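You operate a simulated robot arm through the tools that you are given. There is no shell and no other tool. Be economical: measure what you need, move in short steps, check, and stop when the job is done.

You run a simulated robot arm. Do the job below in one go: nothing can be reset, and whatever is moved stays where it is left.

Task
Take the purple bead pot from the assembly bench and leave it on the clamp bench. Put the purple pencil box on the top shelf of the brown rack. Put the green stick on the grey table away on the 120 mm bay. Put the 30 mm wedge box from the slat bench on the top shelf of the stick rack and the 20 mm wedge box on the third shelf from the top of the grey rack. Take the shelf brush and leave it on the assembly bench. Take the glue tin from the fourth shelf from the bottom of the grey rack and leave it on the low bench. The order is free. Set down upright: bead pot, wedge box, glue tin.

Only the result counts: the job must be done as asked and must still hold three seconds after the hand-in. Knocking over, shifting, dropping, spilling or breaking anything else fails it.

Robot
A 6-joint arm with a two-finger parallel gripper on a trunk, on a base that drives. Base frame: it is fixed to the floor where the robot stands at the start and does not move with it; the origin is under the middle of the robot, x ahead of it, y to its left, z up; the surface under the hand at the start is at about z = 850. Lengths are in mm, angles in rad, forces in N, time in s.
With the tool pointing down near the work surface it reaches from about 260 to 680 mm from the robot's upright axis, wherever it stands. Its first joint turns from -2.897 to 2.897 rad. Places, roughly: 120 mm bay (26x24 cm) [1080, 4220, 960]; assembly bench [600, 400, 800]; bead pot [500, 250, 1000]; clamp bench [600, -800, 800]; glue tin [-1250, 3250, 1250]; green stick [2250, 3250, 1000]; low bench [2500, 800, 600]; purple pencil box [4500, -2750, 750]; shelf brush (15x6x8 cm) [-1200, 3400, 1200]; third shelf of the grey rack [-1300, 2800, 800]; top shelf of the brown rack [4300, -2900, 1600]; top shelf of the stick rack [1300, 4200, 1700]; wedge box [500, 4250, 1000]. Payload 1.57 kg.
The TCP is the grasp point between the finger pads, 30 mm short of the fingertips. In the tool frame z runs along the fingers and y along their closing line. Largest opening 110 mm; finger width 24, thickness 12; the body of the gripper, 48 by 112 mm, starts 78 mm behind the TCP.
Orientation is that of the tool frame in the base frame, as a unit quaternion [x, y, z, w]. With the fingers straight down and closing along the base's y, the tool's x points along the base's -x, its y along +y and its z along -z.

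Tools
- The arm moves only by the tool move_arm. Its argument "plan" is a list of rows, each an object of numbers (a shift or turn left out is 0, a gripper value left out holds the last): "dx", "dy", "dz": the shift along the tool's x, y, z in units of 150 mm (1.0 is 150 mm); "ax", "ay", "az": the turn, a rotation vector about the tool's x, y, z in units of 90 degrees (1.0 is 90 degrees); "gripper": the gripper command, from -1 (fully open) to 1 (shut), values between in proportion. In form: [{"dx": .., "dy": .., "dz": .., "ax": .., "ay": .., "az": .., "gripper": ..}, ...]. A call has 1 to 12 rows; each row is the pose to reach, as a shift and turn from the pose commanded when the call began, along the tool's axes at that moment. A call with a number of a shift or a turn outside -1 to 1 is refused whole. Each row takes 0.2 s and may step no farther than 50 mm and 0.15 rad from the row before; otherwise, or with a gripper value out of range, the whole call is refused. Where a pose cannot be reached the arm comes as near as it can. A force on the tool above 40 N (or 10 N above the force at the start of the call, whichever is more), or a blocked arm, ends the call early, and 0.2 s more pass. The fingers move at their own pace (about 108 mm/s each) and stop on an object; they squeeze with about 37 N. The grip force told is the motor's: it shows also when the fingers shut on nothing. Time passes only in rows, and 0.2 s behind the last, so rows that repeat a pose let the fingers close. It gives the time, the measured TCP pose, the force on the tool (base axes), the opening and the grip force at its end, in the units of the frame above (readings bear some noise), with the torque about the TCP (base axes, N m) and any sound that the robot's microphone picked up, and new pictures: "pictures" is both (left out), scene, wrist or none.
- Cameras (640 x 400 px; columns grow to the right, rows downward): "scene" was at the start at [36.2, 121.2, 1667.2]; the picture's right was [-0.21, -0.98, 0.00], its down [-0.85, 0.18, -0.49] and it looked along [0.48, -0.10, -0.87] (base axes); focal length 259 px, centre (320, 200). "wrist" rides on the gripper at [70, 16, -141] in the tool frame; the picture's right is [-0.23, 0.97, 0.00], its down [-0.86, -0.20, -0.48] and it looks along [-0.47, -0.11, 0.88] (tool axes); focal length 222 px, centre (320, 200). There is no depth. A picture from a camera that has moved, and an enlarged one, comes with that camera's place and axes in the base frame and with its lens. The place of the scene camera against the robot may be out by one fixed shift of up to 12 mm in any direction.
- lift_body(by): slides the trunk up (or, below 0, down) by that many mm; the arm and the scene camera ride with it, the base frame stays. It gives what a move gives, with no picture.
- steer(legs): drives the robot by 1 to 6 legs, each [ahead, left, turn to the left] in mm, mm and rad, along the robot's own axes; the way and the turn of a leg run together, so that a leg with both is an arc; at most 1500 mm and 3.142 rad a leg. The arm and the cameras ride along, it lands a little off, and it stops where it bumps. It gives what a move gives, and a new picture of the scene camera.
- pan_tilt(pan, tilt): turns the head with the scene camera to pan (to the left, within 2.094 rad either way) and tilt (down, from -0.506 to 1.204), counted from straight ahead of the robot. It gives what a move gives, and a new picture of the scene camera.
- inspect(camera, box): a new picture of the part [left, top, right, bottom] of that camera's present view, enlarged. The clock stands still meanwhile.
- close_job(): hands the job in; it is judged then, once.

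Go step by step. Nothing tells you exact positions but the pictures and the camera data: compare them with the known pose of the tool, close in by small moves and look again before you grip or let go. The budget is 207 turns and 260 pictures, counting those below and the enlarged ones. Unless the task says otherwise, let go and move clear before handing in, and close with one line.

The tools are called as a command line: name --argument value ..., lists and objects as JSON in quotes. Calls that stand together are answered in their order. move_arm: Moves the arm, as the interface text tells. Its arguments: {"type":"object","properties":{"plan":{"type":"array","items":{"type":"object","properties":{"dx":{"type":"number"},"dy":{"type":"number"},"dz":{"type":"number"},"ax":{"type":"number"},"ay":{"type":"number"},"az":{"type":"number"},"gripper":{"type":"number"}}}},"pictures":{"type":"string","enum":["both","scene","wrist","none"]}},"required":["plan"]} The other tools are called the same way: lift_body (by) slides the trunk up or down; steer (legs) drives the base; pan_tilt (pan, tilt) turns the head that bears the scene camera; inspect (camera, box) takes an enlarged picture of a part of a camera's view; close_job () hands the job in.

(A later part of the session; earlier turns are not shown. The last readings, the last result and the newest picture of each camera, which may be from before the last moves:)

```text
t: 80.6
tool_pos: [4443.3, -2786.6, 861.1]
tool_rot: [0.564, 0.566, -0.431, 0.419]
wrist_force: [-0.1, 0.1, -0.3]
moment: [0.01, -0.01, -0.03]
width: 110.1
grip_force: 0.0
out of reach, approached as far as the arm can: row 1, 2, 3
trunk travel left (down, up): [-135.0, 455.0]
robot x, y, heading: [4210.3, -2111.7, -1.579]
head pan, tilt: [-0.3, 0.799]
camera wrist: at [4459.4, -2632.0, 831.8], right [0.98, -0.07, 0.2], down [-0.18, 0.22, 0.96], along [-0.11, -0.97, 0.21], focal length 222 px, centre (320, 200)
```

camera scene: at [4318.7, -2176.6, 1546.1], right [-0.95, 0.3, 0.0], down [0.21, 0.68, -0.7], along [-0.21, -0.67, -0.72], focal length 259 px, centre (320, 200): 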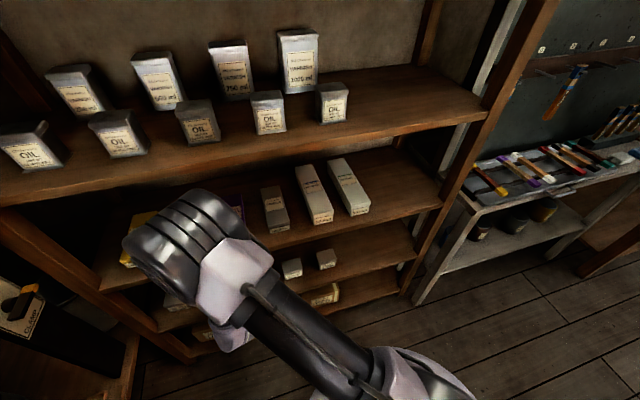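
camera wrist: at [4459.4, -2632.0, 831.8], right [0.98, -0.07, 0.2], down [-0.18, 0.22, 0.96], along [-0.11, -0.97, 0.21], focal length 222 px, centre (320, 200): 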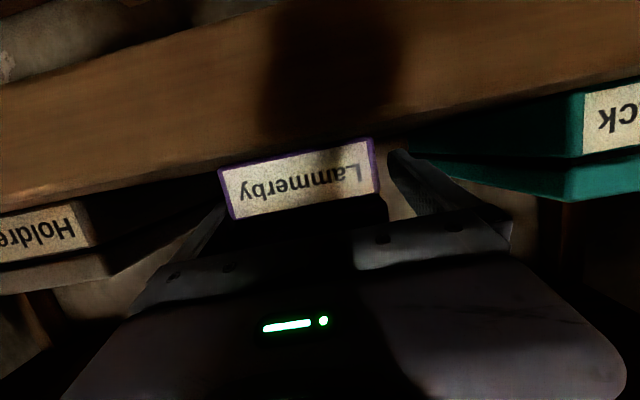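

The box end is between the fingers. I lower 4 mm and close.

move_arm --plan '[{"dx": 0.026, "dy": -0.02, "gripper": -1}, {"dx": 0.026, "dy": -0.02, "gripper": 1}, {"dx": 0.026, "dy": -0.02, "gripper": 1}, {"dx": 0.026, "dy": -0.02, "gripper": 1}, {"dx": 0.026, "dy": -0.02, "gripper": 1}]' --pictures "wrist"

```text
t: 81.8
tool_pos: [4442.2, -2786.6, 856.5]
tool_rot: [0.565, 0.566, -0.431, 0.418]
wrist_force: [-0.3, -0.9, 1.4]
moment: [-0.11, -0.02, -0.02]
width: 74.8
grip_force: 37.0
trunk travel left (down, up): [-135.0, 455.0]
robot x, y, heading: [4214.1, -2110.1, -1.577]
head pan, tilt: [-0.3, 0.799]
camera wrist: at [4458.5, -2631.6, 827.7], right [0.98, -0.07, 0.2], down [-0.18, 0.22, 0.96], along [-0.12, -0.97, 0.21], focal length 222 px, centre (320, 200)
```

wrist: 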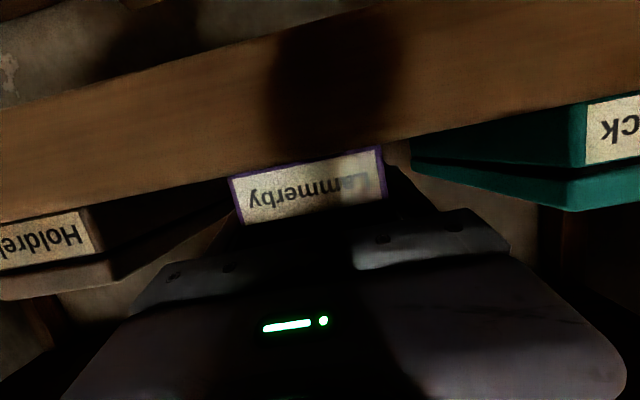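

Gripped at 74.8 mm. I lift slowly 30 mm.

move_arm --plan '[{"dx": -0.03, "dz": -0.01, "gripper": 1}, {"dx": -0.07, "dz": -0.02, "gripper": 1}, {"dx": -0.12, "dz": -0.035, "gripper": 1}, {"dx": -0.19, "dz": -0.055, "gripper": 1}, {"dx": -0.25, "dz": -0.07, "gripper": 1}]' --pictures "wrist"

```text
t: 83.0
tool_pos: [4438.9, -2788.2, 893.6]
tool_rot: [0.563, 0.566, -0.431, 0.421]
wrist_force: [1.3, 0.9, -1.3]
moment: [0.06, 0.0, 0.03]
width: 74.9
grip_force: 37.0
trunk travel left (down, up): [-135.0, 455.0]
robot x, y, heading: [4208.6, -2114.0, -1.576]
head pan, tilt: [-0.3, 0.799]
camera wrist: at [4454.7, -2633.6, 864.5], right [0.98, -0.07, 0.2], down [-0.18, 0.23, 0.96], along [-0.11, -0.97, 0.21], focal length 222 px, centre (320, 200)
```

wrist: 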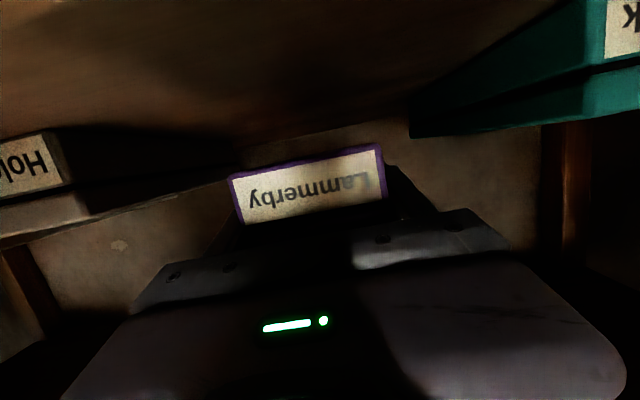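

Held firmly. I back straight out of the shelf and raise the trunk fully.

steer --legs '[[-360, 0, 0]]'

lift_body --by 450

pan_tilt --pan 0.0 --tilt 0.5

```text
t: 85.3
tool_pos: [4445.9, -2427.9, 894.4]
tool_rot: [0.56, 0.569, -0.429, 0.423]
wrist_force: [-0.4, -0.1, -2.1]
moment: [0.07, -0.03, 0.0]
width: 74.7
grip_force: 37.1
trunk travel left (down, up): [-135.0, 455.0]
robot x, y, heading: [4208.6, -1753.3, -1.566]
head pan, tilt: [-0.3, 0.799]
camera scene: at [4319.1, -1816.4, 1546.1], right [-0.96, 0.29, 0.0], down [0.21, 0.69, -0.7], along [-0.2, -0.67, -0.72], focal length 259 px, centre (320, 200)
```

scene: 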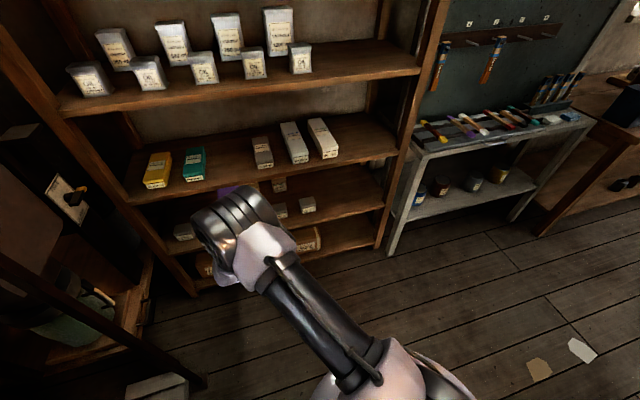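

```text
refused: 450 is not a number from -400 to 400
```

```text
t: 86.1
tool_pos: [4445.4, -2427.2, 895.2]
tool_rot: [0.56, 0.569, -0.429, 0.423]
wrist_force: [0.5, 0.4, -1.5]
moment: [0.06, -0.01, 0.02]
width: 75.0
grip_force: 37.4
trunk travel left (down, up): [-135.0, 455.0]
robot x, y, heading: [4207.2, -1755.1, -1.565]
head pan, tilt: [0.0, 0.499]
camera scene: at [4343.0, -1830.6, 1572.0], right [-1.0, -0.01, 0.0], down [0.0, 0.48, -0.88], along [0.0, -0.88, -0.48], focal length 259 px, centre (320, 200)
```

scene: 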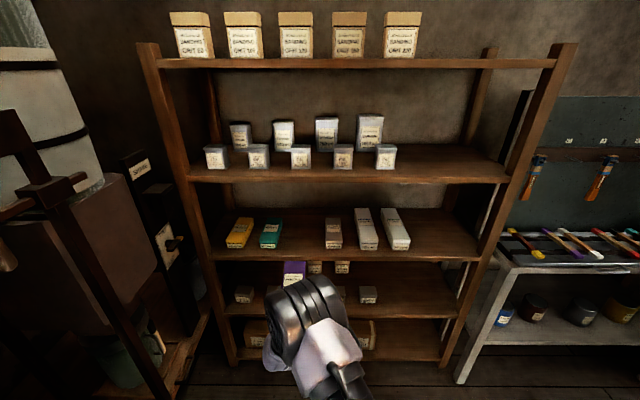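

The top shelf is at z ≈ 1570 and is free between x ≈ 3680 and 4030. I raise the trunk and shift right to x ≈ 3860.

lift_body --by 400

lift_body --by 50

steer --legs '[[0, -580, 0]]'

move_arm --plan '[{"dx": -0.1, "dz": -0.03, "gripper": 1}, {"dx": -0.3, "dz": -0.08, "gripper": 1}, {"dx": -0.5, "dz": -0.14, "gripper": 1}, {"dx": -0.7, "dz": -0.2, "gripper": 1}, {"dx": -0.9, "dz": -0.25, "gripper": 1}, {"dx": -0.9, "dz": -0.25, "gripper": 1}]' --pictures "both"

```text
t: 89.9
tool_pos: [4446.3, -2427.8, 1293.4]
tool_rot: [0.56, 0.569, -0.428, 0.423]
wrist_force: [-0.5, -0.1, -1.7]
moment: [0.08, 0.0, 0.01]
width: 74.9
grip_force: 37.4
trunk travel left (down, up): [-535.0, 55.0]
robot x, y, heading: [4211.9, -1756.8, -1.562]
head pan, tilt: [0.0, 0.499]
```

```text
t: 90.8
tool_pos: [4446.3, -2427.1, 1343.1]
tool_rot: [0.56, 0.57, -0.428, 0.423]
wrist_force: [0.3, 0.8, -1.1]
moment: [0.06, -0.01, -0.01]
width: 74.7
grip_force: 36.8
trunk travel left (down, up): [-585.0, 5.0]
robot x, y, heading: [4208.6, -1758.7, -1.566]
head pan, tilt: [0.0, 0.499]
```

```text
t: 94.2
tool_pos: [3858.2, -2431.3, 1345.3]
tool_rot: [0.562, 0.567, -0.43, 0.422]
wrist_force: [-1.2, -0.9, -2.1]
moment: [0.06, 0.04, -0.01]
width: 75.0
grip_force: 36.8
trunk travel left (down, up): [-585.0, 5.0]
robot x, y, heading: [3625.2, -1755.0, -1.565]
head pan, tilt: [0.0, 0.499]
camera scene: at [3758.3, -1833.4, 2022.0], right [-1.0, 0.0, 0.0], down [0.0, 0.48, -0.88], along [0.0, -0.88, -0.48], focal length 259 px, centre (320, 200)
```

scene: 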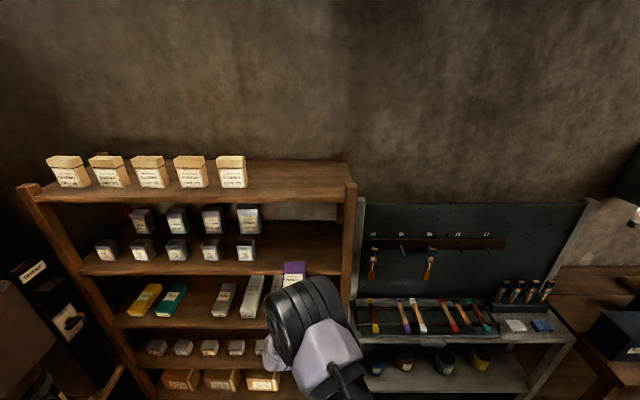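

```text
t: 95.6
tool_pos: [3859.9, -2428.4, 1480.8]
tool_rot: [0.561, 0.567, -0.43, 0.422]
wrist_force: [0.2, -0.4, -1.2]
moment: [0.03, 0.0, 0.0]
width: 74.7
grip_force: 37.2
trunk travel left (down, up): [-585.0, 5.0]
robot x, y, heading: [3625.6, -1758.1, -1.57]
head pan, tilt: [0.0, 0.499]
camera scene: at [3758.9, -1834.0, 2021.9], right [-1.0, 0.0, 0.0], down [0.0, 0.48, -0.88], along [0.0, -0.88, -0.48], focal length 259 px, centre (320, 200)
camera wrist: at [3873.9, -2273.7, 1451.2], right [0.98, -0.06, 0.2], down [-0.19, 0.22, 0.96], along [-0.1, -0.97, 0.21], focal length 222 px, centre (320, 200)
```

scene: 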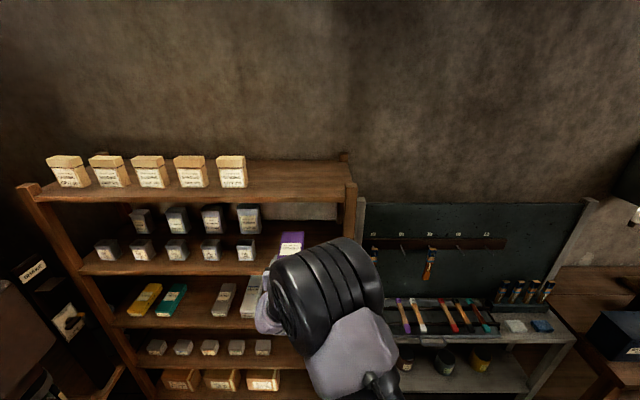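
wrist: 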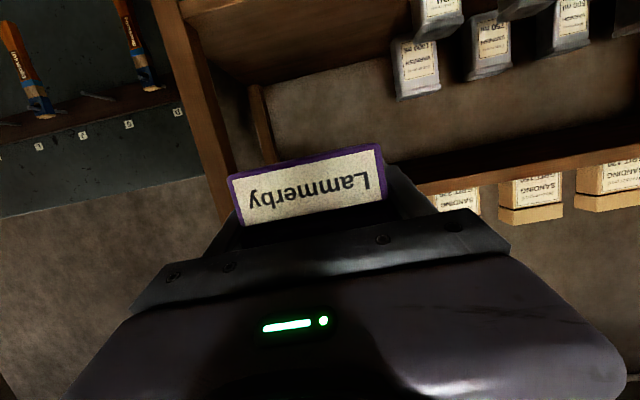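

The shelf top is confirmed at z ≈ 1570. I raise the box to about 1640 and check before driving in.

move_arm --plan '[{"dx": -0.2, "dz": -0.06, "gripper": 1}, {"dx": -0.45, "dz": -0.13, "gripper": 1}, {"dx": -0.7, "dz": -0.2, "gripper": 1}, {"dx": -0.95, "dz": -0.27, "gripper": 1}, {"dx": -1.0, "dz": -0.29, "gripper": 1}, {"dx": -1.0, "dz": -0.29, "gripper": 1}]' --pictures "scene"

```text
t: 97.0
tool_pos: [3861.6, -2430.3, 1640.3]
tool_rot: [0.561, 0.568, -0.429, 0.422]
wrist_force: [0.1, 0.1, -1.3]
moment: [0.06, 0.0, -0.01]
width: 75.1
grip_force: 37.1
trunk travel left (down, up): [-585.0, 5.0]
robot x, y, heading: [3625.1, -1760.9, -1.568]
head pan, tilt: [0.0, 0.499]
camera scene: at [3758.4, -1833.4, 2022.0], right [-1.0, 0.0, 0.0], down [0.0, 0.48, -0.88], along [0.0, -0.88, -0.48], focal length 259 px, centre (320, 200)
```

scene: 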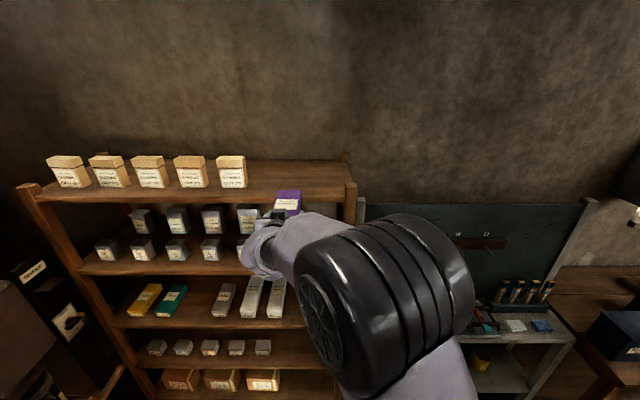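

Clear. I drive ahead 355 mm over the shelf.

steer --legs '[[355, 0, 0]]'

move_arm --plan '[{"gripper": 1}]' --pictures "wrist"

```text
t: 99.2
tool_pos: [3864.9, -2783.6, 1640.0]
tool_rot: [0.561, 0.568, -0.429, 0.422]
wrist_force: [-0.1, 0.2, -1.6]
moment: [0.07, 0.01, 0.03]
width: 75.0
grip_force: 37.4
trunk travel left (down, up): [-585.0, 5.0]
robot x, y, heading: [3624.2, -2106.8, -1.573]
head pan, tilt: [0.0, 0.499]
camera scene: at [3758.9, -2186.0, 2022.1], right [-1.0, 0.0, 0.0], down [0.0, 0.48, -0.88], along [0.0, -0.88, -0.48], focal length 259 px, centre (320, 200)
```

scene: 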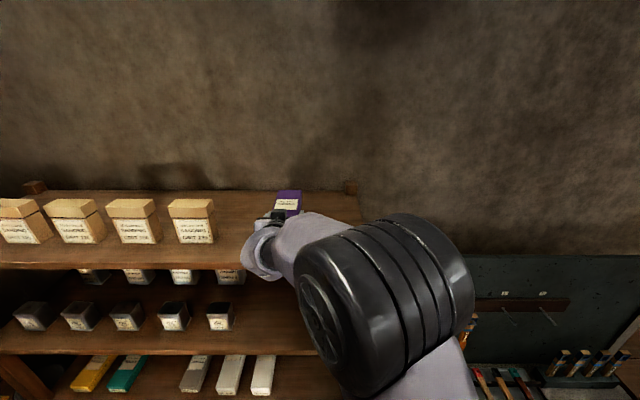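

```text
t: 99.7
tool_pos: [3864.2, -2782.9, 1639.5]
tool_rot: [0.562, 0.568, -0.43, 0.421]
wrist_force: [-0.5, -0.7, -1.9]
moment: [0.07, 0.01, 0.03]
width: 74.7
grip_force: 37.2
trunk travel left (down, up): [-585.0, 5.0]
robot x, y, heading: [3626.5, -2111.1, -1.57]
head pan, tilt: [0.0, 0.499]
camera wrist: at [3878.5, -2627.6, 1610.2], right [0.98, -0.06, 0.2], down [-0.19, 0.22, 0.96], along [-0.1, -0.97, 0.21], focal length 222 px, centre (320, 200)
```

wrist: 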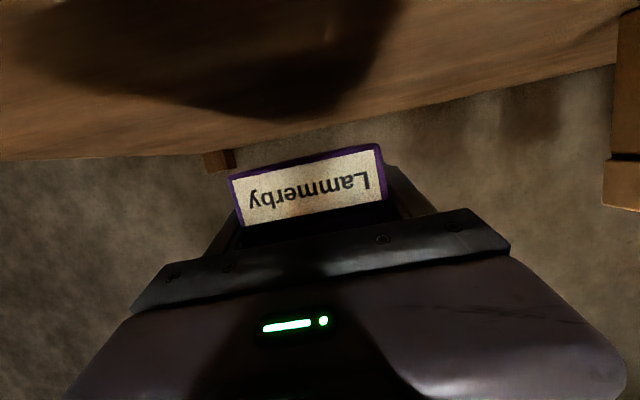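

Over the shelf. I lower in small steps to contact.

move_arm --plan '[{"dx": 0.08, "dz": 0.023, "gripper": 1}, {"dx": 0.16, "dz": 0.046, "gripper": 1}, {"dx": 0.21, "dz": 0.06, "gripper": 1}, {"dx": 0.24, "dz": 0.069, "gripper": 1}, {"dx": 0.255, "dz": 0.073, "gripper": 1}]' --pictures "none"

```text
t: 100.8
tool_pos: [3864.7, -2784.3, 1600.9]
tool_rot: [0.561, 0.569, -0.428, 0.422]
wrist_force: [-0.5, 0.3, -1.4]
moment: [0.03, -0.01, 0.02]
width: 74.8
grip_force: 37.3
trunk travel left (down, up): [-585.0, 5.0]
robot x, y, heading: [3630.0, -2112.1, -1.569]
head pan, tilt: [0.0, 0.499]
```

move_arm --plan '[{"dx": 0.015, "dz": 0.004, "gripper": 1}, {"dx": 0.03, "dz": 0.009, "gripper": 1}, {"dx": 0.045, "dz": 0.013, "gripper": 1}]' --pictures "none"

```text
t: 101.7
tool_pos: [3862.9, -2783.9, 1597.0]
tool_rot: [0.56, 0.566, -0.43, 0.425]
wrist_force: [3.4, -8.8, 29.2]
moment: [1.62, -1.0, -0.39]
width: 75.0
grip_force: 37.5
trunk travel left (down, up): [-585.0, 5.0]
robot x, y, heading: [3629.2, -2111.9, -1.573]
head pan, tilt: [0.0, 0.499]
```

Contact with the shelf. I ease up 2 mm, open and back out.

move_arm --plan '[{"dx": -0.015, "dz": -0.004, "gripper": 1}, {"dx": -0.015, "dz": -0.004, "gripper": -1}, {"dx": -0.015, "dz": -0.004, "gripper": -1}, {"dx": -0.015, "dz": -0.004, "gripper": -1}]' --pictures "wrist"

```text
t: 102.7
tool_pos: [3863.5, -2784.5, 1595.9]
tool_rot: [0.561, 0.569, -0.429, 0.422]
wrist_force: [-0.3, -0.3, -0.5]
moment: [0.0, -0.02, 0.01]
width: 110.0
grip_force: 0.1
trunk travel left (down, up): [-585.0, 5.0]
robot x, y, heading: [3624.5, -2110.3, -1.573]
head pan, tilt: [0.0, 0.499]
camera wrist: at [3878.0, -2628.8, 1565.6], right [0.98, -0.06, 0.2], down [-0.19, 0.22, 0.96], along [-0.1, -0.97, 0.21], focal length 222 px, centre (320, 200)
```

wrist: 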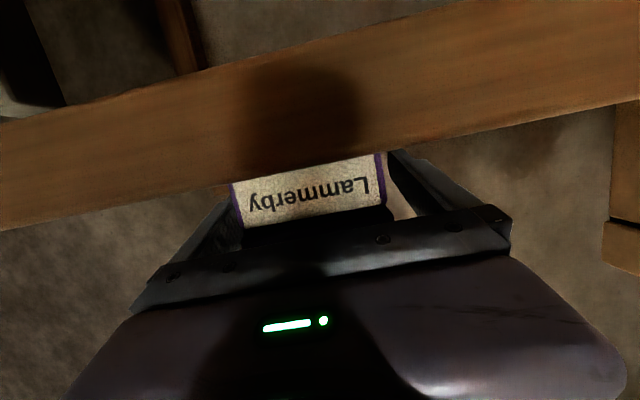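

The box rests on the shelf. I rise a little and drive straight back.

move_arm --plan '[{"dx": -0.04, "dz": -0.012, "gripper": -1}, {"dx": -0.04, "dz": -0.012, "gripper": -1}]' --pictures "none"

steer --legs '[[-350, 0, 0]]'

```text
t: 103.2
tool_pos: [3863.8, -2784.8, 1602.2]
tool_rot: [0.561, 0.568, -0.43, 0.422]
wrist_force: [0.6, -0.7, 0.0]
moment: [0.01, 0.0, -0.02]
width: 109.9
grip_force: 0.0
trunk travel left (down, up): [-585.0, 5.0]
robot x, y, heading: [3627.6, -2113.1, -1.564]
head pan, tilt: [0.0, 0.499]
```

```text
t: 105.5
tool_pos: [3863.7, -2432.9, 1602.4]
tool_rot: [0.561, 0.568, -0.429, 0.422]
wrist_force: [0.0, 0.3, 0.0]
moment: [0.02, -0.01, 0.0]
width: 109.9
grip_force: 0.1
trunk travel left (down, up): [-585.0, 5.0]
robot x, y, heading: [3627.3, -1761.4, -1.567]
head pan, tilt: [0.0, 0.499]
camera scene: at [3757.9, -1836.4, 2022.0], right [-1.0, 0.0, 0.0], down [0.0, 0.48, -0.88], along [0.0, -0.88, -0.48], focal length 259 px, centre (320, 200)
```

scene: 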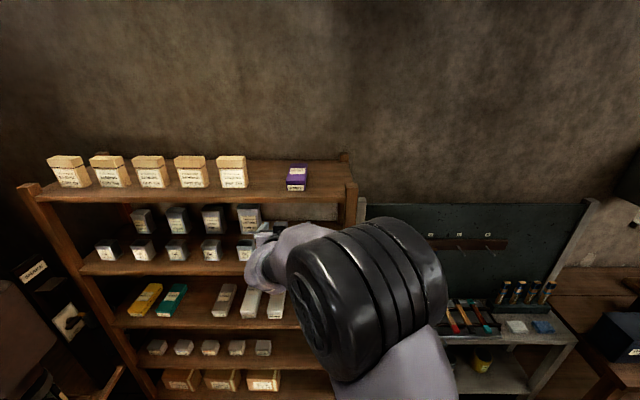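

The pencil box is placed. Now I go back through the corridor to the other side of the room: turn to face -x and drive.

steer --legs '[[0, 0, -1.57], [1200, 40, 0], [1200, 0, 0]]'

```text
t: 121.0
tool_pos: [563.5, -2131.4, 1602.4]
tool_rot: [0.799, 0.01, -0.602, -0.001]
wrist_force: [-0.9, -0.7, -0.2]
moment: [-0.02, 0.0, 0.0]
width: 109.9
grip_force: 0.1
trunk travel left (down, up): [-585.0, 5.0]
robot x, y, heading: [1234.6, -1893.4, -3.13]
head pan, tilt: [0.0, 0.499]
camera scene: at [1156.3, -2033.9, 2022.1], right [-0.01, 1.0, 0.0], down [0.48, 0.01, -0.88], along [-0.88, -0.01, -0.48], focal length 259 px, centre (320, 200)
```

scene: 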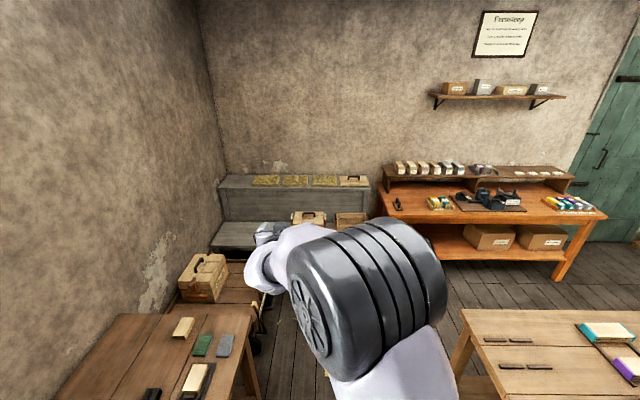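

The corridor is clear. I go on to x ≈ -60, turn to face +y and drive up past the benches.

steer --legs '[[1290, 0, 0], [0, 0, -1.57], [1300, 0, 0]]'

```text
t: 137.3
tool_pos: [-273.4, 2.2, 1602.6]
tool_rot: [-0.564, 0.565, 0.419, 0.432]
wrist_force: [-0.7, -0.9, 0.0]
moment: [0.02, 0.03, -0.01]
width: 110.2
grip_force: 0.1
trunk travel left (down, up): [-585.0, 5.0]
robot x, y, heading: [-42.7, -673.4, 1.561]
head pan, tilt: [0.0, 0.499]
camera scene: at [-193.4, -605.3, 2022.1], right [1.0, -0.01, 0.0], down [0.0, -0.48, -0.88], along [0.01, 0.88, -0.48], focal length 259 px, centre (320, 200)
```

scene: 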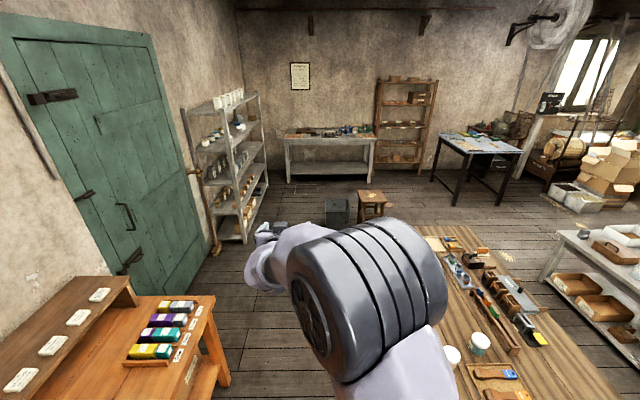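

This is a good overview: grey rack at left, slat bench and stick rack at the back, grey table at right. I enlarge these.

inspect --camera "scene" --box '[170, 80, 290, 260]'

inspect --camera "scene" --box '[270, 60, 550, 220]'

```text
2.22 times, centred on (230, 170) of scene
camera zoom: at [-193.4, -605.3, 2022.1], right [1.0, -0.01, 0.0], down [0.0, -0.48, -0.88], along [0.01, 0.88, -0.48], focal length 576 px, centre (520, 267)
```

zoom: 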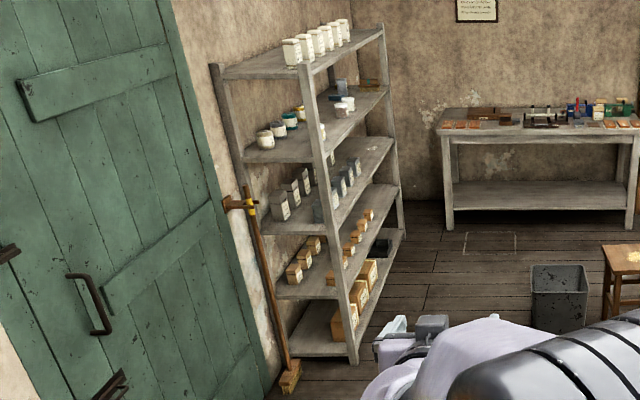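

```text
2.29 times, centred on (410, 140) of scene
camera zoom: at [-193.4, -605.3, 2022.1], right [1.0, -0.01, 0.0], down [0.0, -0.48, -0.88], along [0.01, 0.88, -0.48], focal length 592 px, centre (114, 337)
```

zoom: 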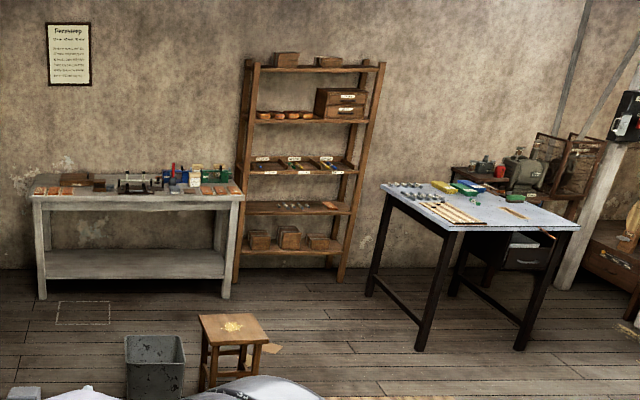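

The grey rack's front is at x ≈ -1095 (y 2020–3650), and the slat bench's front is at y ≈ 3760. I drive up the left lane past the bin.

steer --legs '[[1200, 0, 0], [1300, 380, 0], [500, 0, 0]]'

```text
t: 152.2
tool_pos: [-574.2, 2995.5, 1602.0]
tool_rot: [-0.561, 0.568, 0.416, 0.435]
wrist_force: [-0.1, 0.6, -0.4]
moment: [-0.01, 0.0, -0.01]
width: 110.1
grip_force: 0.1
trunk travel left (down, up): [-585.0, 5.0]
robot x, y, heading: [-353.1, 2316.7, 1.549]
head pan, tilt: [0.0, 0.499]
camera scene: at [-502.3, 2386.1, 2022.1], right [1.0, -0.02, 0.0], down [-0.01, -0.48, -0.88], along [0.02, 0.88, -0.48], focal length 259 px, centre (320, 200)
```

scene: 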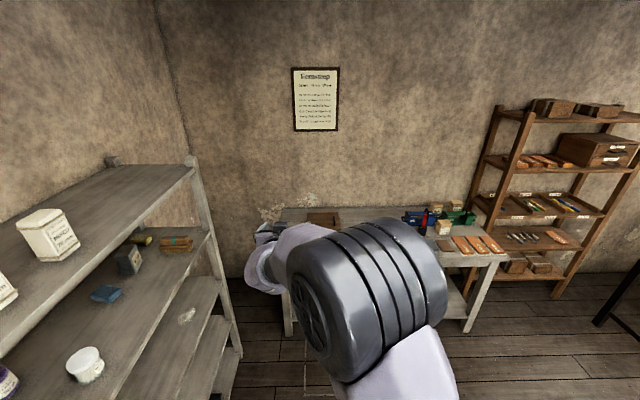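

I see the second shelf's far end: a tin, a brush and other things. I enlarge them.

inspect --camera "scene" --box '[60, 200, 240, 400]'

inspect --camera "scene" --box '[380, 80, 640, 300]'

```text
2.00 times, centred on (150, 300) of scene
camera zoom: at [-502.3, 2386.1, 2022.1], right [1.0, -0.02, 0.0], down [-0.01, -0.48, -0.88], along [0.02, 0.88, -0.48], focal length 518 px, centre (660, 0)
```

zoom: 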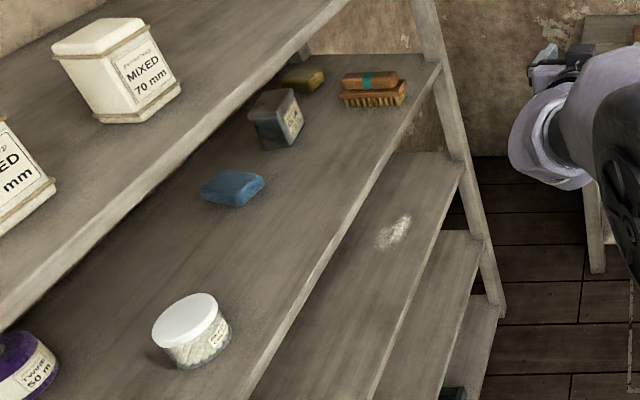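

```text
1.82 times, centred on (510, 190) of scene
camera zoom: at [-502.3, 2386.1, 2022.1], right [1.0, -0.02, 0.0], down [-0.01, -0.48, -0.88], along [0.02, 0.88, -0.48], focal length 471 px, centre (-26, 218)
```

zoom: 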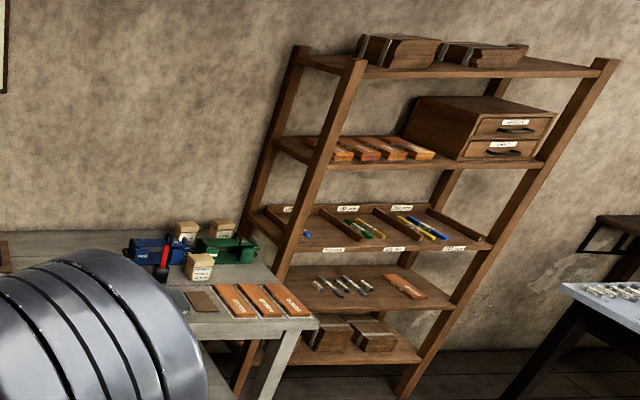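

The brush is at about (-1168, 3389) and the glue tin at (-1325, 3277) on the second shelf. I drive up and turn to face the rack.

steer --legs '[[680, -50, 0], [0, 0, 1.59]]'

```text
t: 160.1
tool_pos: [-948.9, 2765.2, 1603.7]
tool_rot: [0.798, 0.016, -0.602, 0.003]
wrist_force: [0.5, 0.4, 1.1]
moment: [0.03, 0.01, -0.01]
width: 110.0
grip_force: 0.1
trunk travel left (down, up): [-585.0, 5.0]
robot x, y, heading: [-283.8, 3020.4, -3.11]
head pan, tilt: [0.0, 0.499]
camera scene: at [-358.8, 2872.9, 2022.0], right [-0.03, 1.0, 0.0], down [0.48, 0.01, -0.88], along [-0.88, -0.03, -0.48], focal length 259 px, centre (320, 200)
```

scene: 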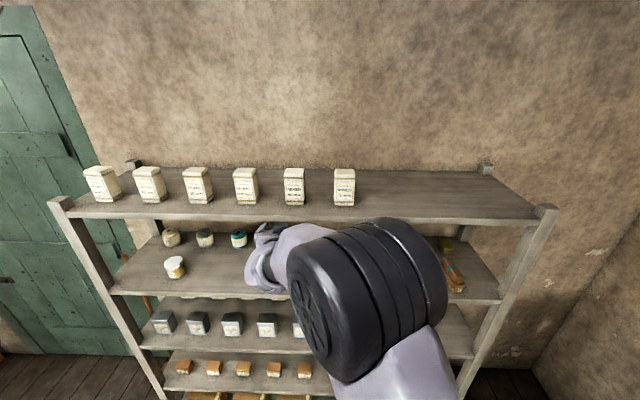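

Shelf 2 is at z ≈ 1190. I lower the trunk so the hand is near brush height, then bring the hand across in front of the robot.

lift_body --by -330

move_arm --plan '[{"dy": -0.25}, {"dy": -0.5}, {"dy": -0.75}, {"dy": -1.0}, {"dy": -1.0}]' --pictures "none"

move_arm --plan '[{"dy": -0.25}, {"dy": -0.5}, {"dy": -0.75}, {"dy": -1.0}, {"dy": -1.0}]' --pictures "both"

```text
t: 163.3
tool_pos: [-950.0, 2764.9, 1272.3]
tool_rot: [0.798, 0.016, -0.602, 0.003]
wrist_force: [-0.1, -0.1, 0.0]
moment: [-0.03, 0.01, -0.04]
width: 109.9
grip_force: 0.0
trunk travel left (down, up): [-255.0, 335.0]
robot x, y, heading: [-282.5, 3022.7, -3.112]
head pan, tilt: [0.0, 0.499]
```

```text
t: 164.5
tool_pos: [-956.9, 2904.2, 1285.1]
tool_rot: [0.799, 0.015, -0.601, 0.001]
wrist_force: [0.0, 0.0, 0.6]
moment: [0.0, 0.0, 0.05]
width: 109.6
grip_force: 0.1
out of reach, approached as far as the arm can: row 4, 5
trunk travel left (down, up): [-255.0, 335.0]
robot x, y, heading: [-281.1, 3017.0, -3.115]
head pan, tilt: [0.0, 0.499]
```

```text
t: 165.7
tool_pos: [-974.4, 2957.2, 1334.0]
tool_rot: [0.804, 0.008, -0.595, -0.009]
wrist_force: [0.1, -0.5, 0.3]
moment: [0.02, 0.0, -0.01]
width: 110.0
grip_force: 0.1
out of reach, approached as far as the arm can: row 1, 2, 3, 4, 5
trunk travel left (down, up): [-255.0, 335.0]
robot x, y, heading: [-286.5, 3019.5, -3.114]
head pan, tilt: [0.0, 0.499]
camera scene: at [-358.8, 2872.8, 1692.0], right [-0.03, 1.0, 0.0], down [0.48, 0.01, -0.88], along [-0.88, -0.03, -0.48], focal length 259 px, centre (320, 200)
camera wrist: at [-819.9, 2942.0, 1306.3], right [-0.06, -0.98, 0.2], down [0.21, 0.18, 0.96], along [-0.98, 0.1, 0.19], focal length 222 px, centre (320, 200)
```

scene: 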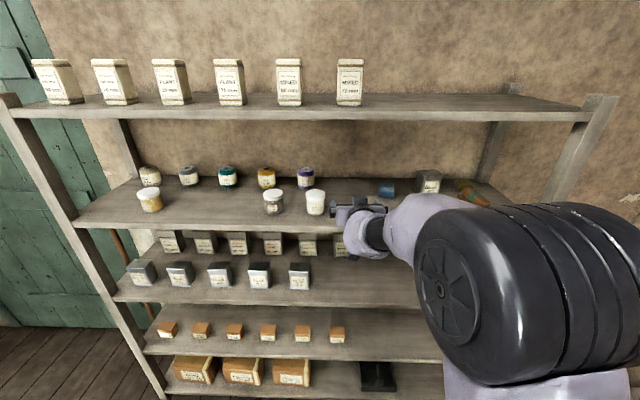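
wrist: 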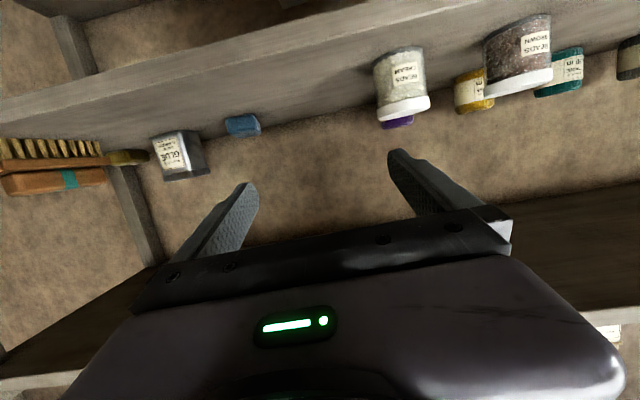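

The arm can't point straight ahead with the hand level; it needs the hand offset to the left. So I'll approach the brush with the robot turned about 0.3 rad. First I bring the hand back into its good zone.

move_arm --plan '[{"dy": 0.2, "dx": 0.1}, {"dy": 0.4, "dx": 0.2}, {"dy": 0.6, "dx": 0.35, "ay": -0.01, "az": -0.01}, {"dy": 0.75, "dx": 0.42, "ay": -0.01, "az": -0.01}, {"dy": 0.75, "dx": 0.42, "ay": -0.01, "az": -0.01}]' --pictures "none"

```text
t: 166.9
tool_pos: [-953.2, 2846.2, 1268.9]
tool_rot: [0.794, 0.022, -0.607, -0.001]
wrist_force: [0.0, 0.4, -0.3]
moment: [0.0, -0.01, 0.02]
width: 110.0
grip_force: 0.1
trunk travel left (down, up): [-255.0, 335.0]
robot x, y, heading: [-281.1, 3017.1, -3.115]
head pan, tilt: [0.0, 0.499]
```

steer --legs '[[46, -280, 0], [0, 0, -0.326]]'

move_arm --plan '[{"gripper": -1}]' --pictures "wrist"

```text
t: 169.9
tool_pos: [-1029.0, 3342.0, 1269.2]
tool_rot: [0.787, -0.102, -0.601, -0.096]
wrist_force: [0.1, 0.6, -0.1]
moment: [-0.01, 0.0, 0.02]
width: 110.0
grip_force: 0.0
trunk travel left (down, up): [-255.0, 335.0]
robot x, y, heading: [-334.2, 3296.5, 2.852]
head pan, tilt: [0.0, 0.499]
camera scene: at [-454.5, 3178.2, 1692.1], right [0.28, 0.96, 0.0], down [0.46, -0.14, -0.88], along [-0.84, 0.25, -0.48], focal length 259 px, centre (320, 200)
```

scene: 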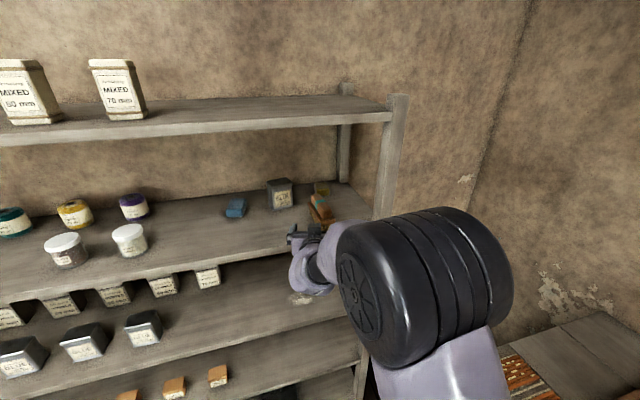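

```text
t: 170.3
tool_pos: [-1029.2, 3341.6, 1268.7]
tool_rot: [0.787, -0.102, -0.601, -0.096]
wrist_force: [-0.8, 1.0, -0.7]
moment: [-0.01, 0.0, 0.0]
width: 109.9
grip_force: 0.0
trunk travel left (down, up): [-255.0, 335.0]
robot x, y, heading: [-337.2, 3298.1, 2.854]
head pan, tilt: [0.0, 0.499]
camera wrist: at [-885.1, 3284.1, 1236.4], right [-0.33, -0.93, 0.19], down [0.28, 0.1, 0.96], along [-0.9, 0.37, 0.22], focal length 222 px, centre (320, 200)
```

wrist: 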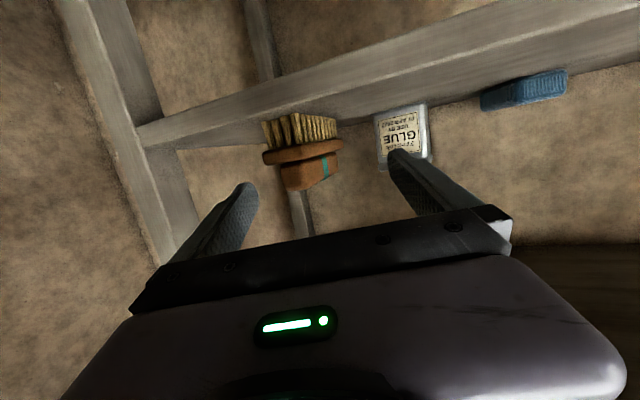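

The brush end is at about (-1100, 3392), its wooden part at z 1232–1272. I shift 14 mm and advance around it.

move_arm --plan '[{"dy": -0.09, "dx": 0.12, "dz": 0.04, "gripper": -1}, {"dy": -0.09, "dx": 0.06, "dz": 0.3, "gripper": -1}, {"dy": -0.09, "dx": 0.0, "dz": 0.58, "gripper": -1}, {"dy": -0.09, "dx": -0.05, "dz": 0.857, "gripper": -1}, {"dy": -0.09, "dx": -0.05, "dz": 0.857, "gripper": -1}]' --pictures "wrist"

```text
t: 171.5
tool_pos: [-1145.8, 3390.5, 1245.7]
tool_rot: [0.787, -0.102, -0.601, -0.096]
wrist_force: [-0.2, -0.2, -0.9]
moment: [0.03, 0.03, -0.01]
width: 110.0
grip_force: 0.1
trunk travel left (down, up): [-255.0, 335.0]
robot x, y, heading: [-340.1, 3295.0, 2.855]
head pan, tilt: [0.0, 0.499]
camera wrist: at [-1001.5, 3331.8, 1212.4], right [-0.33, -0.93, 0.19], down [0.28, 0.1, 0.96], along [-0.9, 0.37, 0.23], focal length 222 px, centre (320, 200)
```

wrist: 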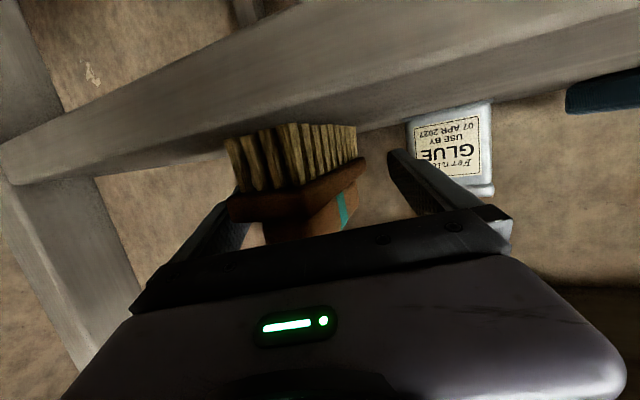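

The brush is between the fingers. I close.

move_arm --plan '[{"gripper": 0}, {"gripper": 1}, {"gripper": 1}, {"gripper": 1}, {"gripper": 1}]' --pictures "wrist"

```text
t: 172.7
tool_pos: [-1146.0, 3390.0, 1244.9]
tool_rot: [0.787, -0.103, -0.601, -0.097]
wrist_force: [-0.6, -0.7, 1.9]
moment: [-0.1, 0.04, -0.14]
width: 51.8
grip_force: 37.0
trunk travel left (down, up): [-255.0, 335.0]
robot x, y, heading: [-336.2, 3296.1, 2.859]
head pan, tilt: [0.0, 0.499]
camera wrist: at [-1001.7, 3331.7, 1212.3], right [-0.33, -0.93, 0.19], down [0.28, 0.1, 0.96], along [-0.9, 0.37, 0.23], focal length 222 px, centre (320, 200)
```

wrist: 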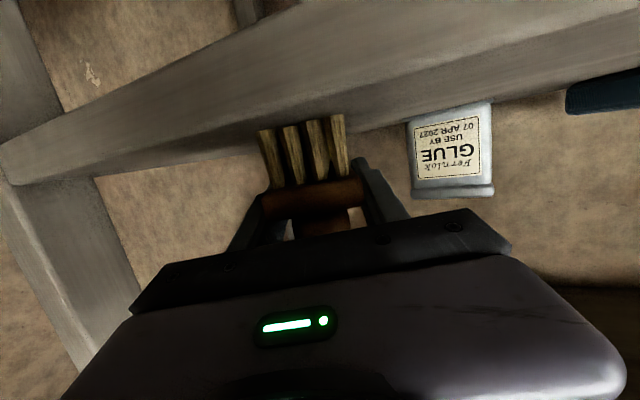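

It has aligned with the fingers (52 mm). I lift slowly.

move_arm --plan '[{"dx": -0.03, "dz": -0.008, "gripper": 1}, {"dx": -0.07, "dz": -0.02, "gripper": 1}, {"dx": -0.13, "dz": -0.035, "gripper": 1}, {"dx": -0.2, "dz": -0.053, "gripper": 1}, {"dx": -0.25, "dz": -0.067, "gripper": 1}]' --pictures "none"

steer --legs '[[-260, 0, 0]]'

```text
t: 173.9
tool_pos: [-1146.4, 3390.4, 1281.9]
tool_rot: [0.787, -0.103, -0.6, -0.098]
wrist_force: [-0.5, 0.4, -2.1]
moment: [-0.01, -0.03, 0.0]
width: 51.9
grip_force: 36.8
trunk travel left (down, up): [-255.0, 335.0]
robot x, y, heading: [-338.1, 3296.9, 2.857]
head pan, tilt: [0.0, 0.499]
```

```text
t: 175.8
tool_pos: [-894.3, 3314.7, 1282.7]
tool_rot: [0.787, -0.1, -0.601, -0.095]
wrist_force: [0.0, -0.3, -1.6]
moment: [-0.01, -0.07, 0.02]
width: 52.0
grip_force: 37.4
trunk travel left (down, up): [-255.0, 335.0]
robot x, y, heading: [-89.1, 3224.7, 2.858]
head pan, tilt: [0.0, 0.499]
camera scene: at [-202.3, 3104.0, 1692.1], right [0.28, 0.96, 0.0], down [0.46, -0.13, -0.88], along [-0.84, 0.25, -0.48], focal length 259 px, centre (320, 200)
```

scene: 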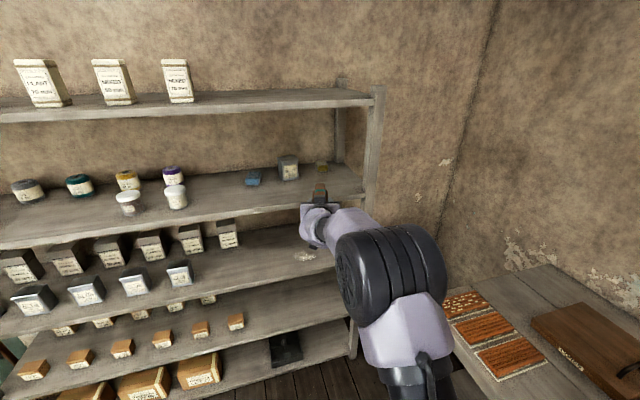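

Brush in hand. I turn to face +x over the slat bench side, then strafe down the lane to the assembly bench.

steer --legs '[[0, 0, -2.858], [-230, 0, 0], [0, -1400, 0]]'

```text
t: 190.9
tool_pos: [481.9, 1948.7, 1282.0]
tool_rot: [-0.014, 0.794, -0.008, 0.608]
wrist_force: [-0.3, 0.7, -1.6]
moment: [0.03, 0.05, -0.03]
width: 51.6
grip_force: 37.5
trunk travel left (down, up): [-255.0, 335.0]
robot x, y, heading: [-317.5, 1803.6, 0.006]
head pan, tilt: [0.0, 0.499]
camera scene: at [-255.1, 1940.6, 1692.1], right [0.01, -1.0, 0.0], down [-0.48, 0.0, -0.88], along [0.88, 0.01, -0.48], focal length 259 px, centre (320, 200)
```

scene: 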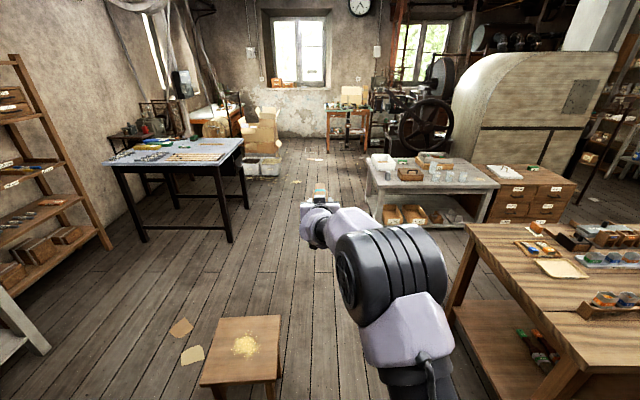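

Lane clear. I strafe on to y ≈ 365.

steer --legs '[[0, -1430, 0]]'

pan_tilt --pan 0.1 --tilt 0.8

move_arm --plan '[{"gripper": 1}]' --pictures "wrist"

```text
t: 197.8
tool_pos: [507.1, 580.5, 1282.3]
tool_rot: [-0.025, 0.793, 0.001, 0.608]
wrist_force: [0.1, 0.7, -1.5]
moment: [0.0, 0.05, 0.05]
width: 51.8
grip_force: 37.1
trunk travel left (down, up): [-255.0, 335.0]
robot x, y, heading: [-288.8, 412.2, 0.034]
head pan, tilt: [0.0, 0.499]
camera scene: at [-231.1, 551.5, 1692.1], right [0.03, -1.0, 0.0], down [-0.48, -0.02, -0.88], along [0.88, 0.03, -0.48], focal length 259 px, centre (320, 200)
```

scene: 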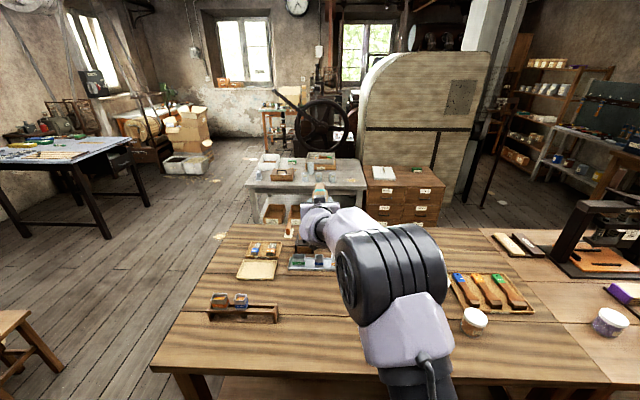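

```text
t: 198.6
tool_pos: [506.6, 580.9, 1282.9]
tool_rot: [-0.025, 0.794, 0.001, 0.608]
wrist_force: [0.2, -1.0, -1.3]
moment: [-0.03, 0.02, 0.02]
width: 51.7
grip_force: 37.7
trunk travel left (down, up): [-255.0, 335.0]
robot x, y, heading: [-288.7, 414.6, 0.034]
head pan, tilt: [0.099, 0.799]
camera scene: at [-242.1, 559.4, 1666.1], right [0.13, -0.99, 0.0], down [-0.71, -0.1, -0.7], along [0.69, 0.09, -0.72], focal length 259 px, centre (320, 200)
```

scene: 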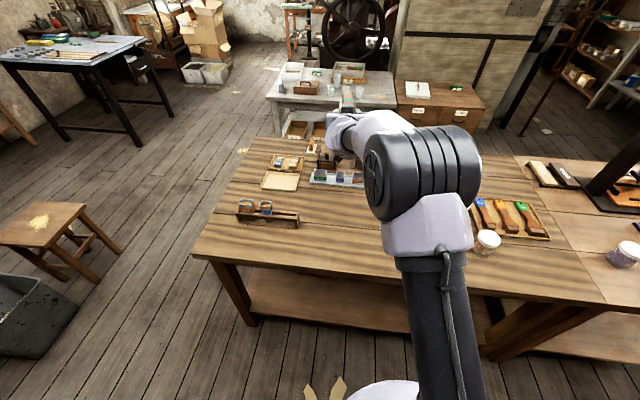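

```text
t: 199.0
tool_pos: [506.4, 581.1, 1282.0]
tool_rot: [-0.024, 0.794, 0.0, 0.608]
wrist_force: [-0.5, 0.4, -1.9]
moment: [-0.02, 0.02, 0.02]
width: 52.0
grip_force: 36.9
trunk travel left (down, up): [-255.0, 335.0]
robot x, y, heading: [-290.0, 413.9, 0.036]
head pan, tilt: [0.099, 0.799]
camera wrist: at [350.7, 590.4, 1250.0], right [0.02, 0.98, 0.19], down [-0.23, -0.18, 0.96], along [0.97, -0.06, 0.22], focal length 222 px, centre (320, 200)
```

wrist: 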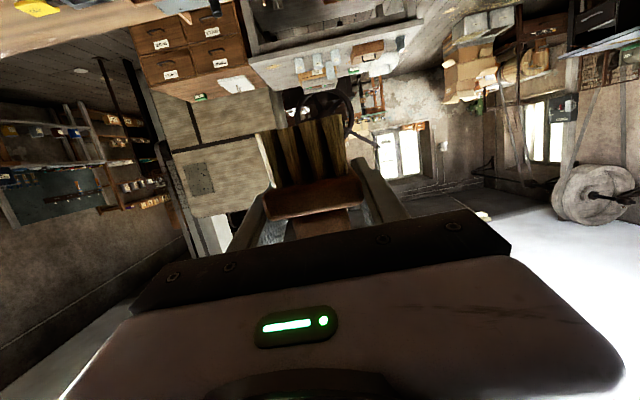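

The spot around (420, 505) is clear. I strafe right a bit, pull the hand in, and lower the trunk.

steer --legs '[[0, -75, -0.034]]'

move_arm --plan '[{"dz": -0.14, "dx": 0.037, "gripper": 1}, {"dz": -0.28, "dx": 0.075, "gripper": 1}, {"dz": -0.42, "dx": 0.112, "gripper": 1}, {"dz": -0.55, "dx": 0.149, "gripper": 1}, {"dz": -0.55, "dx": 0.149, "gripper": 1}]' --pictures "none"

lift_body --by -250

move_arm --plan '[{"dz": 0.01, "dx": 0.05, "gripper": 1}]' --pictures "both"

```text
t: 200.1
tool_pos: [513.3, 478.8, 1283.0]
tool_rot: [-0.011, 0.794, -0.01, 0.607]
wrist_force: [0.6, -0.9, -1.4]
moment: [-0.01, 0.09, 0.04]
width: 51.7
grip_force: 37.0
trunk travel left (down, up): [-255.0, 335.0]
robot x, y, heading: [-283.7, 336.2, 0.003]
head pan, tilt: [0.099, 0.799]
camera scene: at [-235.8, 481.5, 1666.2], right [0.1, -0.99, 0.0], down [-0.71, -0.07, -0.7], along [0.69, 0.07, -0.72], focal length 259 px, centre (320, 200)
```

scene: 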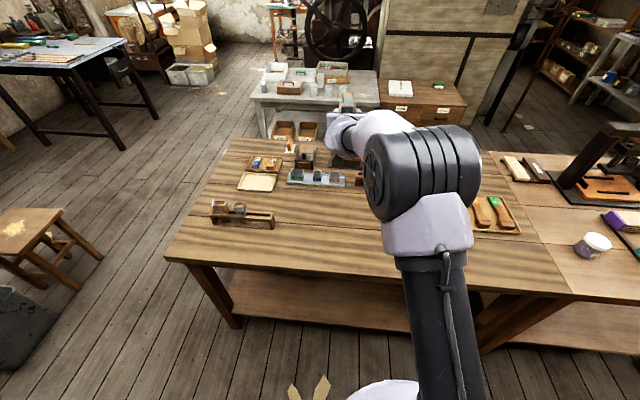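

```text
t: 201.3
tool_pos: [427.7, 479.6, 1281.4]
tool_rot: [-0.012, 0.793, -0.009, 0.609]
wrist_force: [-0.2, 0.0, -1.1]
moment: [0.02, 0.07, 0.03]
width: 51.6
grip_force: 36.9
trunk travel left (down, up): [-255.0, 335.0]
robot x, y, heading: [-284.6, 337.3, 0.006]
head pan, tilt: [0.099, 0.799]
```

```text
t: 203.9
tool_pos: [427.6, 479.5, 1032.3]
tool_rot: [-0.011, 0.794, -0.011, 0.608]
wrist_force: [-0.4, 0.4, -1.6]
moment: [0.0, 0.06, -0.02]
width: 51.7
grip_force: 36.7
trunk travel left (down, up): [-5.0, 585.0]
robot x, y, heading: [-285.7, 341.8, 0.005]
head pan, tilt: [0.099, 0.799]
```

```text
t: 204.3
tool_pos: [427.2, 478.7, 1024.1]
tool_rot: [-0.012, 0.794, -0.01, 0.608]
wrist_force: [-0.3, 0.3, -1.9]
moment: [-0.02, 0.01, 0.05]
width: 51.7
grip_force: 36.8
trunk travel left (down, up): [-5.0, 585.0]
robot x, y, heading: [-287.2, 335.2, -0.002]
head pan, tilt: [0.099, 0.799]
camera scene: at [-235.9, 483.0, 1416.1], right [0.1, -0.99, 0.0], down [-0.71, -0.07, -0.7], along [0.69, 0.07, -0.72], focal length 259 px, centre (320, 200)
camera wrist: at [271.1, 493.6, 992.0], right [0.05, 0.98, 0.19], down [-0.24, -0.17, 0.96], along [0.97, -0.1, 0.22], focal length 222 px, centre (320, 200)
```

scene: 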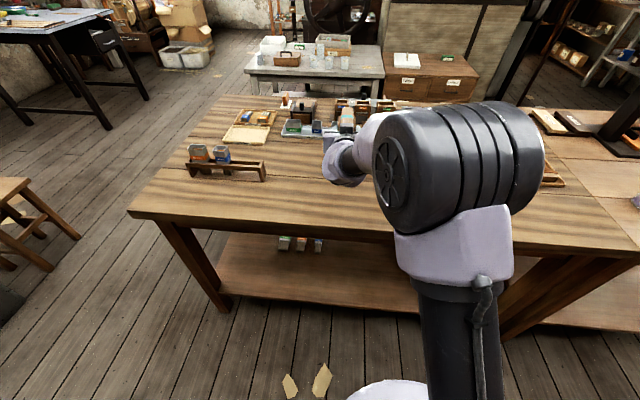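
wrist: 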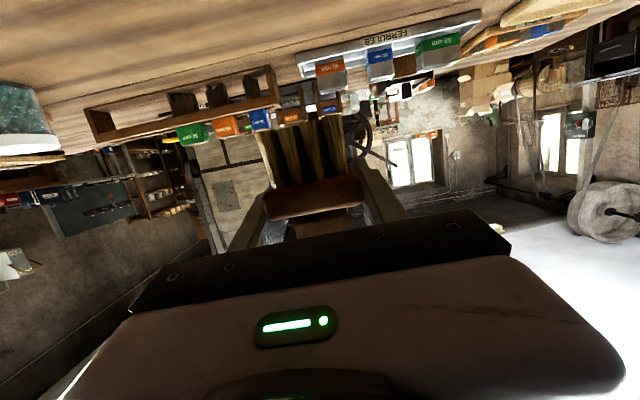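

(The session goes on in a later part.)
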